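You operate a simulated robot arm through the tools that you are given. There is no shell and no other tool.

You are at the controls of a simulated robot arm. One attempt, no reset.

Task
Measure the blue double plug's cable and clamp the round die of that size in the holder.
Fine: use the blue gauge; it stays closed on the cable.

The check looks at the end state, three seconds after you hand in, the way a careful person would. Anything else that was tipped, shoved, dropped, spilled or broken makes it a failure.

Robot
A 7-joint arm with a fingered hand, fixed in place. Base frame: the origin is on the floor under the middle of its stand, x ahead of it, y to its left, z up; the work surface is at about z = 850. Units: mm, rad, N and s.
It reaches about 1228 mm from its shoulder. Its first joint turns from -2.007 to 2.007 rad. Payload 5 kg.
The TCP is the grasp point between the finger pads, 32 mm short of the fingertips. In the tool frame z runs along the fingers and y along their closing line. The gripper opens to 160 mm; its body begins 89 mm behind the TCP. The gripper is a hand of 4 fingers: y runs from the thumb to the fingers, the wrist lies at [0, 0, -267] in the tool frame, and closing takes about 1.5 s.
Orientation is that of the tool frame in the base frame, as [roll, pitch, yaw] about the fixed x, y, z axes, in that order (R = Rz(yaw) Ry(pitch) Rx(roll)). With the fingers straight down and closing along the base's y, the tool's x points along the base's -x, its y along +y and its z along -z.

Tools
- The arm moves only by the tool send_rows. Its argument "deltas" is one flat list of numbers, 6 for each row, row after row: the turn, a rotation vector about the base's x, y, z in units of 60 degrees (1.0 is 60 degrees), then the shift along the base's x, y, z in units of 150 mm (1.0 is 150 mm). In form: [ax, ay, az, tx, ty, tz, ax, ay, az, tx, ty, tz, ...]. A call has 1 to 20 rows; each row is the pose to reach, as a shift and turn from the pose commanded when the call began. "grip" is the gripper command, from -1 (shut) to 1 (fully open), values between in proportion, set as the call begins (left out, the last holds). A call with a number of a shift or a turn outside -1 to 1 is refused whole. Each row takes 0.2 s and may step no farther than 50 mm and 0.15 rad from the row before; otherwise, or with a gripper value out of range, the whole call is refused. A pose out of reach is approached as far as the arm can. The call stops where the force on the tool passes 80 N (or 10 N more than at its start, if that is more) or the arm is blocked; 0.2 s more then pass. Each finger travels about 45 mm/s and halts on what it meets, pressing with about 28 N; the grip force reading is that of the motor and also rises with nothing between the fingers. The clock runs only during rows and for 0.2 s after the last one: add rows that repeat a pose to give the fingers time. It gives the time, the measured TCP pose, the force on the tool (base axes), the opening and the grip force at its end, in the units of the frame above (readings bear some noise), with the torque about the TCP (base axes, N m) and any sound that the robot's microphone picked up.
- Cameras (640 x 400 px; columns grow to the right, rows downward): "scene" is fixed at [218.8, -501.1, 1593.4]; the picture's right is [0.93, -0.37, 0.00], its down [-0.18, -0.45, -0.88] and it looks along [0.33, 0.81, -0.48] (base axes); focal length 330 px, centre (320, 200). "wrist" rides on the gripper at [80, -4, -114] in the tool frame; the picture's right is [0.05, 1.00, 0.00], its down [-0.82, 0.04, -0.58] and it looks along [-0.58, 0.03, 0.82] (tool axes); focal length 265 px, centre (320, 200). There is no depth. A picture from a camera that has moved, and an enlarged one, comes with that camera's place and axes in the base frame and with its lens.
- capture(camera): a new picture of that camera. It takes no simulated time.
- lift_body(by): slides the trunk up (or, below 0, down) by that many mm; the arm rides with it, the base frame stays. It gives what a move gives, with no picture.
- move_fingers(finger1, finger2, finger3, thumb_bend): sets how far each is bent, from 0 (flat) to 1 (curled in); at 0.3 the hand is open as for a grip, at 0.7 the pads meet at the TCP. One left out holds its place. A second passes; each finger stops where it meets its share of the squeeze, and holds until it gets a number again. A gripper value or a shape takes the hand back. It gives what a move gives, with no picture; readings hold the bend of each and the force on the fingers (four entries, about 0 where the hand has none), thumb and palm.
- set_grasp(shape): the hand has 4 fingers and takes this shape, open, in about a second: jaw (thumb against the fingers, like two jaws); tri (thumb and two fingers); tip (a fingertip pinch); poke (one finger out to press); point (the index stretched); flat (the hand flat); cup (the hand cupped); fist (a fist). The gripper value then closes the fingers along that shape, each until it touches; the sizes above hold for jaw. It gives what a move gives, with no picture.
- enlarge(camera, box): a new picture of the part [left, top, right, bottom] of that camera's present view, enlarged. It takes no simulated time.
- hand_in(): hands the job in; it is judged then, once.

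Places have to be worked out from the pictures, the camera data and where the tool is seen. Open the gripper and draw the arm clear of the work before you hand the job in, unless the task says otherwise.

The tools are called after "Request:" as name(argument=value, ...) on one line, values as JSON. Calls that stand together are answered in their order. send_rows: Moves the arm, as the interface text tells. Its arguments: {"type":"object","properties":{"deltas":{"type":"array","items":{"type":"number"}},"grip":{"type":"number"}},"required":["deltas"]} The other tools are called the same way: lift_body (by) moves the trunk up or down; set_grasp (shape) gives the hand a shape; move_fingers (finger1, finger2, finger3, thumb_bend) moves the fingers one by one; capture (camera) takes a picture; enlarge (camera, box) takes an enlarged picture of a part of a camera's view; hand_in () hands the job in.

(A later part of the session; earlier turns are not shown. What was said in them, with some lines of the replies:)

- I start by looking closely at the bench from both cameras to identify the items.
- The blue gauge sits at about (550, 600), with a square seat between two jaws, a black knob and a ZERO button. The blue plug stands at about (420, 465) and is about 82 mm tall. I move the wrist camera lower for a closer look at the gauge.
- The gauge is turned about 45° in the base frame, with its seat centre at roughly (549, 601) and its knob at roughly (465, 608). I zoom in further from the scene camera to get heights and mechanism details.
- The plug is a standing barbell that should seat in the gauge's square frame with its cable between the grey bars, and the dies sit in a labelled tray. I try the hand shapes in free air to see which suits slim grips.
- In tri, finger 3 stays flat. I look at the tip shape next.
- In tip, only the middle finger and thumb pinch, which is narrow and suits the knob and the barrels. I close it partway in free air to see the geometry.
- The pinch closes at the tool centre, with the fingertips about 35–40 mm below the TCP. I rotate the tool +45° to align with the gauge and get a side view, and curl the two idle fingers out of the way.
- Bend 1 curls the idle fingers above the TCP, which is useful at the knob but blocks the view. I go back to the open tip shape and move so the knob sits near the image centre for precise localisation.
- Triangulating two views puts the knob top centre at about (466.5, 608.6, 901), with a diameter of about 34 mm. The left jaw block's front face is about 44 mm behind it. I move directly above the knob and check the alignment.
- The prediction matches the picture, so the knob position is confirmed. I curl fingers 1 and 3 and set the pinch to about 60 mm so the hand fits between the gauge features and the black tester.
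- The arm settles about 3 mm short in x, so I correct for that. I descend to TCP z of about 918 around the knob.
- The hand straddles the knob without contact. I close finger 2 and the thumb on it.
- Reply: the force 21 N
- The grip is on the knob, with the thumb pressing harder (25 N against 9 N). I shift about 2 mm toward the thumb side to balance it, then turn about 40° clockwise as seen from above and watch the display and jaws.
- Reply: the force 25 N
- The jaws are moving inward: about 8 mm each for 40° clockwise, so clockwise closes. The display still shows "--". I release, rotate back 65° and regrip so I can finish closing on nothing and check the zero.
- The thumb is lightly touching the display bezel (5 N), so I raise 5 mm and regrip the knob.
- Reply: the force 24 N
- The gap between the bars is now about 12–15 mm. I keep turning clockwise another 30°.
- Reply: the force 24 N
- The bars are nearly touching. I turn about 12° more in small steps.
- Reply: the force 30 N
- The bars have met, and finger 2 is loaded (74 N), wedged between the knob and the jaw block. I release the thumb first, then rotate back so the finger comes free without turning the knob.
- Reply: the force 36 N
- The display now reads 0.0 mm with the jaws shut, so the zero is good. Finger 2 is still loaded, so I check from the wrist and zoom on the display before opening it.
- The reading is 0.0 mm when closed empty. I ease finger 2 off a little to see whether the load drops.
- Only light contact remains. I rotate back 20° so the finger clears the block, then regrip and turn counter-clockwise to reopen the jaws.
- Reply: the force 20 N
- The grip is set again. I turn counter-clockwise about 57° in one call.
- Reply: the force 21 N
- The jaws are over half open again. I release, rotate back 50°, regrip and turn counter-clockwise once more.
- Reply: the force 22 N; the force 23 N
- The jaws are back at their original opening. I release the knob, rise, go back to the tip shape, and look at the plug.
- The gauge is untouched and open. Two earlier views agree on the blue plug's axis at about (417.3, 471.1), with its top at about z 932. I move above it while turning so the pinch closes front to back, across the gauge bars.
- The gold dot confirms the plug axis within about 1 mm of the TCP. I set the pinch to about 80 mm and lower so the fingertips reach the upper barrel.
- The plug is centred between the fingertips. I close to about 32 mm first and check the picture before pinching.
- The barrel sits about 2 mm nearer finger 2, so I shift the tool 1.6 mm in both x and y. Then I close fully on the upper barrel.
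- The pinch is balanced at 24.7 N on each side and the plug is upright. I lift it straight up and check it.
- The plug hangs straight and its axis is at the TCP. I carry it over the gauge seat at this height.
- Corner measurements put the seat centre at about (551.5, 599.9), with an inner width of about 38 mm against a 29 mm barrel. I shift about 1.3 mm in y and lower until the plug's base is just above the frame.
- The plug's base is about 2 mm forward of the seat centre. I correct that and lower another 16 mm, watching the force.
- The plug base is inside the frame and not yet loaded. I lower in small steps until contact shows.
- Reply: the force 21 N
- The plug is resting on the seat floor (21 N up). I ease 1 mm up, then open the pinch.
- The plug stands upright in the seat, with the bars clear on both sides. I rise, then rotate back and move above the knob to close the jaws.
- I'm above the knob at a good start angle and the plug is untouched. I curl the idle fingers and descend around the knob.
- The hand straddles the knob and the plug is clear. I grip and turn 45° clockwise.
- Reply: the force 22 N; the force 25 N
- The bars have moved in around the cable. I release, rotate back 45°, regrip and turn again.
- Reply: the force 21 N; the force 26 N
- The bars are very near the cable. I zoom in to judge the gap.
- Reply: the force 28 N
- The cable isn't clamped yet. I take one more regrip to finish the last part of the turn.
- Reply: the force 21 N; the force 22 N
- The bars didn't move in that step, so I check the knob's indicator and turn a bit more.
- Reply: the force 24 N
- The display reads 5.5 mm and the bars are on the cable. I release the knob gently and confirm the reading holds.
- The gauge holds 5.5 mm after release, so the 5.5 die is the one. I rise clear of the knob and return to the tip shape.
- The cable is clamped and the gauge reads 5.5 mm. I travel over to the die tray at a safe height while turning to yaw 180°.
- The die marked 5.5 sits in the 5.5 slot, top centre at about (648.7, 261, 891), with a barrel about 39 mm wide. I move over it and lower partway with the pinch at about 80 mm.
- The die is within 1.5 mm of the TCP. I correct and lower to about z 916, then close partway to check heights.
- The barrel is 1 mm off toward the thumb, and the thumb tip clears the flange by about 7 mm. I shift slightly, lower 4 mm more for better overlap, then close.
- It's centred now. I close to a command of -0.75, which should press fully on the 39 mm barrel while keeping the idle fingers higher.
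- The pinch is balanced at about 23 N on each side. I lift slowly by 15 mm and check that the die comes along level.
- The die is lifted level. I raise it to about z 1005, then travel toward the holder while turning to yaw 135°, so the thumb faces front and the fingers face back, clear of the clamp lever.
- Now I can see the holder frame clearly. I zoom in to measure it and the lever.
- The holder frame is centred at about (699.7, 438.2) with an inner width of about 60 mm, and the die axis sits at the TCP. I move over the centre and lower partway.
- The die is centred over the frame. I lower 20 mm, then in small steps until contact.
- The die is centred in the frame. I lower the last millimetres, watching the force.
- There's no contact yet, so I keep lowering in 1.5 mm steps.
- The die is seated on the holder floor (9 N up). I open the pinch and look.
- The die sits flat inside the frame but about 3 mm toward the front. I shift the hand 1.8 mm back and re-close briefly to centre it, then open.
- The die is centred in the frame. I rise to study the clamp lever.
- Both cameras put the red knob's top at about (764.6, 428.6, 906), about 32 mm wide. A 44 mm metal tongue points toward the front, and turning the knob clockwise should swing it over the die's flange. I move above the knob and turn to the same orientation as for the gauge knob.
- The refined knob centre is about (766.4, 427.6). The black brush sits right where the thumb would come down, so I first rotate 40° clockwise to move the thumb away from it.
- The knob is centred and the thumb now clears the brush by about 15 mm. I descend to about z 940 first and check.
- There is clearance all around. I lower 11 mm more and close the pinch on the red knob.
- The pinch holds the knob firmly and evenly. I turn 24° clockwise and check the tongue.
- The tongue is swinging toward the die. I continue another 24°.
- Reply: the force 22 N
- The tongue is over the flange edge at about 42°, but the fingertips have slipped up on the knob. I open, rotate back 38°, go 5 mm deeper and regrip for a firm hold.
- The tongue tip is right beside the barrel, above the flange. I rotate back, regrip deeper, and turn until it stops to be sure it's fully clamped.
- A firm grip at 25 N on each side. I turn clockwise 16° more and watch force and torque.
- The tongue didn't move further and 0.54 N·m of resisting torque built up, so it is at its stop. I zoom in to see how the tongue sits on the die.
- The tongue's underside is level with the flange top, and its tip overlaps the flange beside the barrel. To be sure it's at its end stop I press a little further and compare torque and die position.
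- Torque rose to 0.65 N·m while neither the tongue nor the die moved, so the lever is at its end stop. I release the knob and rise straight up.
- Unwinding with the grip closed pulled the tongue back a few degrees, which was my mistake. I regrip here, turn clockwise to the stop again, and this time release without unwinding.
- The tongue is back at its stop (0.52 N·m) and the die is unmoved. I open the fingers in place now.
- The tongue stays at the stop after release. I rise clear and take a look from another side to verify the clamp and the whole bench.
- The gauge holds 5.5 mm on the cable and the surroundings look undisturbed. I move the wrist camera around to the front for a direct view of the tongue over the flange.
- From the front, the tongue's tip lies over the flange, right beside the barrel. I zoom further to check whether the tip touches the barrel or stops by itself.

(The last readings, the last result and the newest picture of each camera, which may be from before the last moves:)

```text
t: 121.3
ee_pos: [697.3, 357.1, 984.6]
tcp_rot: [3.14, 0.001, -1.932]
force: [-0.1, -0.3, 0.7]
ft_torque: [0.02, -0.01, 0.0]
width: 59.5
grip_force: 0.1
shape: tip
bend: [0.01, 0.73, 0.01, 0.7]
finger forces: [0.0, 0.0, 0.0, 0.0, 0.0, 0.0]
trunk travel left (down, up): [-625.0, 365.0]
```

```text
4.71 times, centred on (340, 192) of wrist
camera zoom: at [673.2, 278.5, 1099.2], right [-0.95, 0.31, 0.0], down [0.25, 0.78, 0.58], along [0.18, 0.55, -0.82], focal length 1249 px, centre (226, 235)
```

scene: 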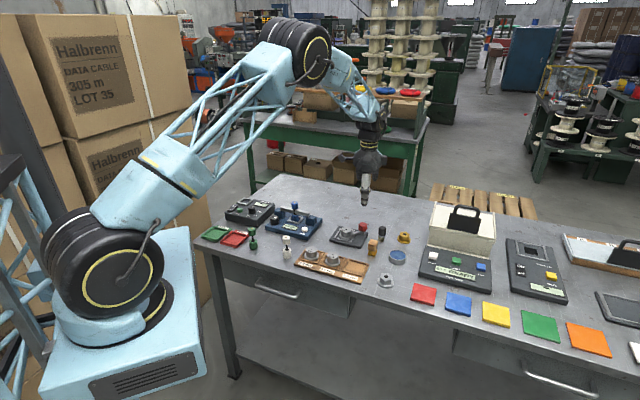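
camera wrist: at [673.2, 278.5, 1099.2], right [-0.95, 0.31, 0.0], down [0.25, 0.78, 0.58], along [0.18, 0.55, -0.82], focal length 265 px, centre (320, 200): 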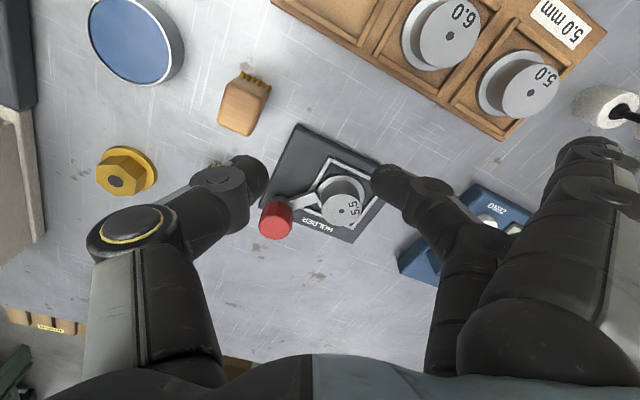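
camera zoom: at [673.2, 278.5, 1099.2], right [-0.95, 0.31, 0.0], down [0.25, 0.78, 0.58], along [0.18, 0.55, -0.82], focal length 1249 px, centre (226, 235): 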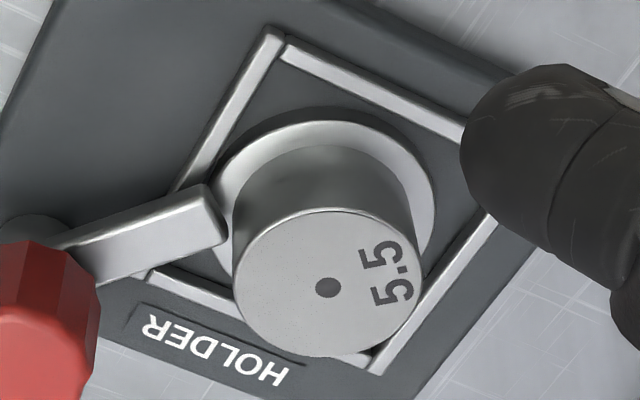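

The tip overlaps the flange by about 3 mm with about a 1 mm gap to the barrel, so the lever is at its own end stop and holds the die. I raise the arm, open the hand and withdraw.

Request:
send_rows(deltas=[0, 0, 0, 0, 0, 0.2, 0, 0, 0, 0, 0, 0.45, 0, 0, 0, 0, 0, 0.7, 0, 0, 0, 0, 0, 1.0, 0, 0, 0, 0, 0, 1.0], grip=1.0)

Request:
send_rows(deltas=[0, 0, -0.12, -0.16, 0.1, 0.1, 0, 0, -0.24, -0.32, 0.2, 0.2, 0, 0, -0.36, -0.48, 0.3, 0.3, 0, 0, -0.48, -0.64, 0.4, 0.4, 0, 0, -0.6, -0.8, 0.5, 0.5, 0, 0, -0.72, -0.96, 0.6, 0.6, 0, 0, -0.72, -0.96, 0.6, 0.6])

Request:
set_grasp(shape="jaw")

Request:
capture(camera="scene")

Request:
enlarge(camera="scene", box=[190, 180, 350, 280])

Request:
enlarge(camera="scene", box=[290, 200, 450, 300])

```text
t: 122.5
ee_pos: [697.8, 358.2, 1134.7]
tcp_rot: [-3.14, 0.001, -1.936]
force: [-0.4, 1.2, 0.8]
ft_torque: [-0.01, -0.03, 0.02]
width: 159.9
grip_force: 0.0
shape: tip
bend: [0.01, 0.3, 0.01, 0.3]
finger forces: [0.0, 0.0, 0.1, 0.0, 0.0, 0.0]
trunk travel left (down, up): [-625.0, 365.0]
```

```text
t: 124.1
ee_pos: [553.5, 446.0, 1226.3]
tcp_rot: [3.141, 0.0, -2.689]
force: [0.6, 0.5, 0.4]
ft_torque: [0.01, -0.03, -0.02]
width: 160.0
grip_force: 0.1
shape: tip
bend: [0.01, 0.3, 0.01, 0.3]
finger forces: [0.0, 0.0, 0.0, 0.1, 0.0, 0.0]
trunk travel left (down, up): [-625.0, 365.0]
```

```text
t: 125.0
ee_pos: [552.9, 445.9, 1226.7]
tcp_rot: [-3.14, 0.001, -2.688]
force: [0.1, -0.1, 0.9]
ft_torque: [0.0, 0.0, -0.01]
width: 159.5
grip_force: 0.1
shape: jaw
bend: [0.3, 0.3, 0.3, 0.3]
finger forces: [0.0, 0.0, 0.0, 0.1, 0.1, 0.0]
trunk travel left (down, up): [-625.0, 365.0]
```

```text
taken
```

scene: 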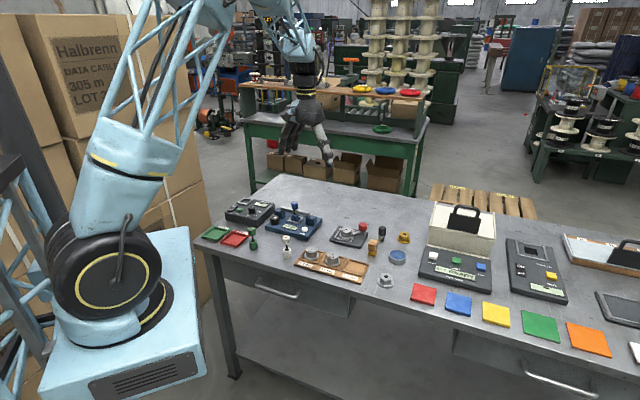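

```text
4.00 times, centred on (270, 230) of scene
camera zoom: at [218.8, -501.1, 1593.4], right [0.93, -0.37, 0.0], down [-0.18, -0.45, -0.88], along [0.33, 0.81, -0.48], focal length 1322 px, centre (520, 80)
```

zoom: 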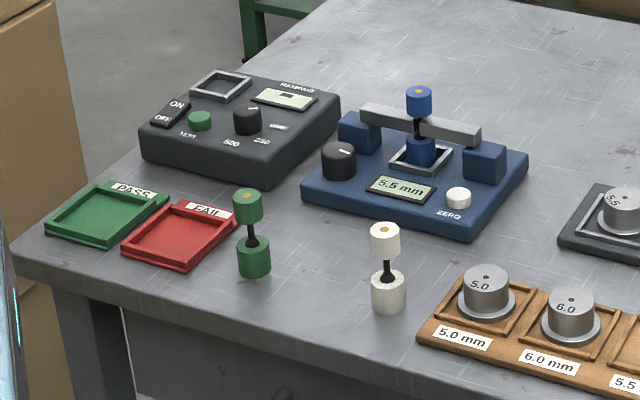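

```text
4.00 times, centred on (370, 250) of scene
camera zoom: at [218.8, -501.1, 1593.4], right [0.93, -0.37, 0.0], down [-0.18, -0.45, -0.88], along [0.33, 0.81, -0.48], focal length 1322 px, centre (120, 0)
```

zoom: 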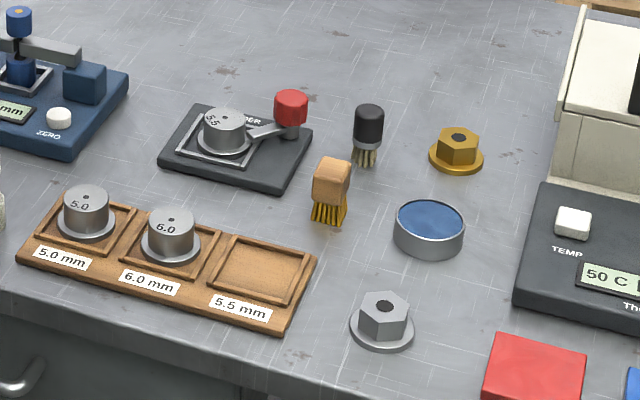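

The gauge is closed on the blue plug's cable at 5.5 mm, the 5.5 die is seated and clamped in the holder, and everything else is where it started. The hand is open and the arm is clear, so I hand in.

Request:
hand_in()

```text
The job is handed in.
```

The blue plug's cable measures 5.5 mm, and the round 5.5 die is clamped in the holder. The job is handed in; I haven't seen the verdict.

- **Measurement:** I first closed the blue gauge with nothing in it and it read 0.0 mm. I then reopened it, stood the blue plug in its seat and closed it on the cable. It still read 5.5 mm after I let go, and I left it closed on the cable.
- **Die and clamp:** The die stands flat inside the holder's frame, about 2.5 mm toward the lever side. I turned the clamp lever until it stopped, so its tongue lies over the die's flange by about 3 mm. The lever stayed at its stop when I let go.
- **Rest of the bench:** In the final pictures nothing else had been tipped or moved. The hand is open and the arm is clear of the work.
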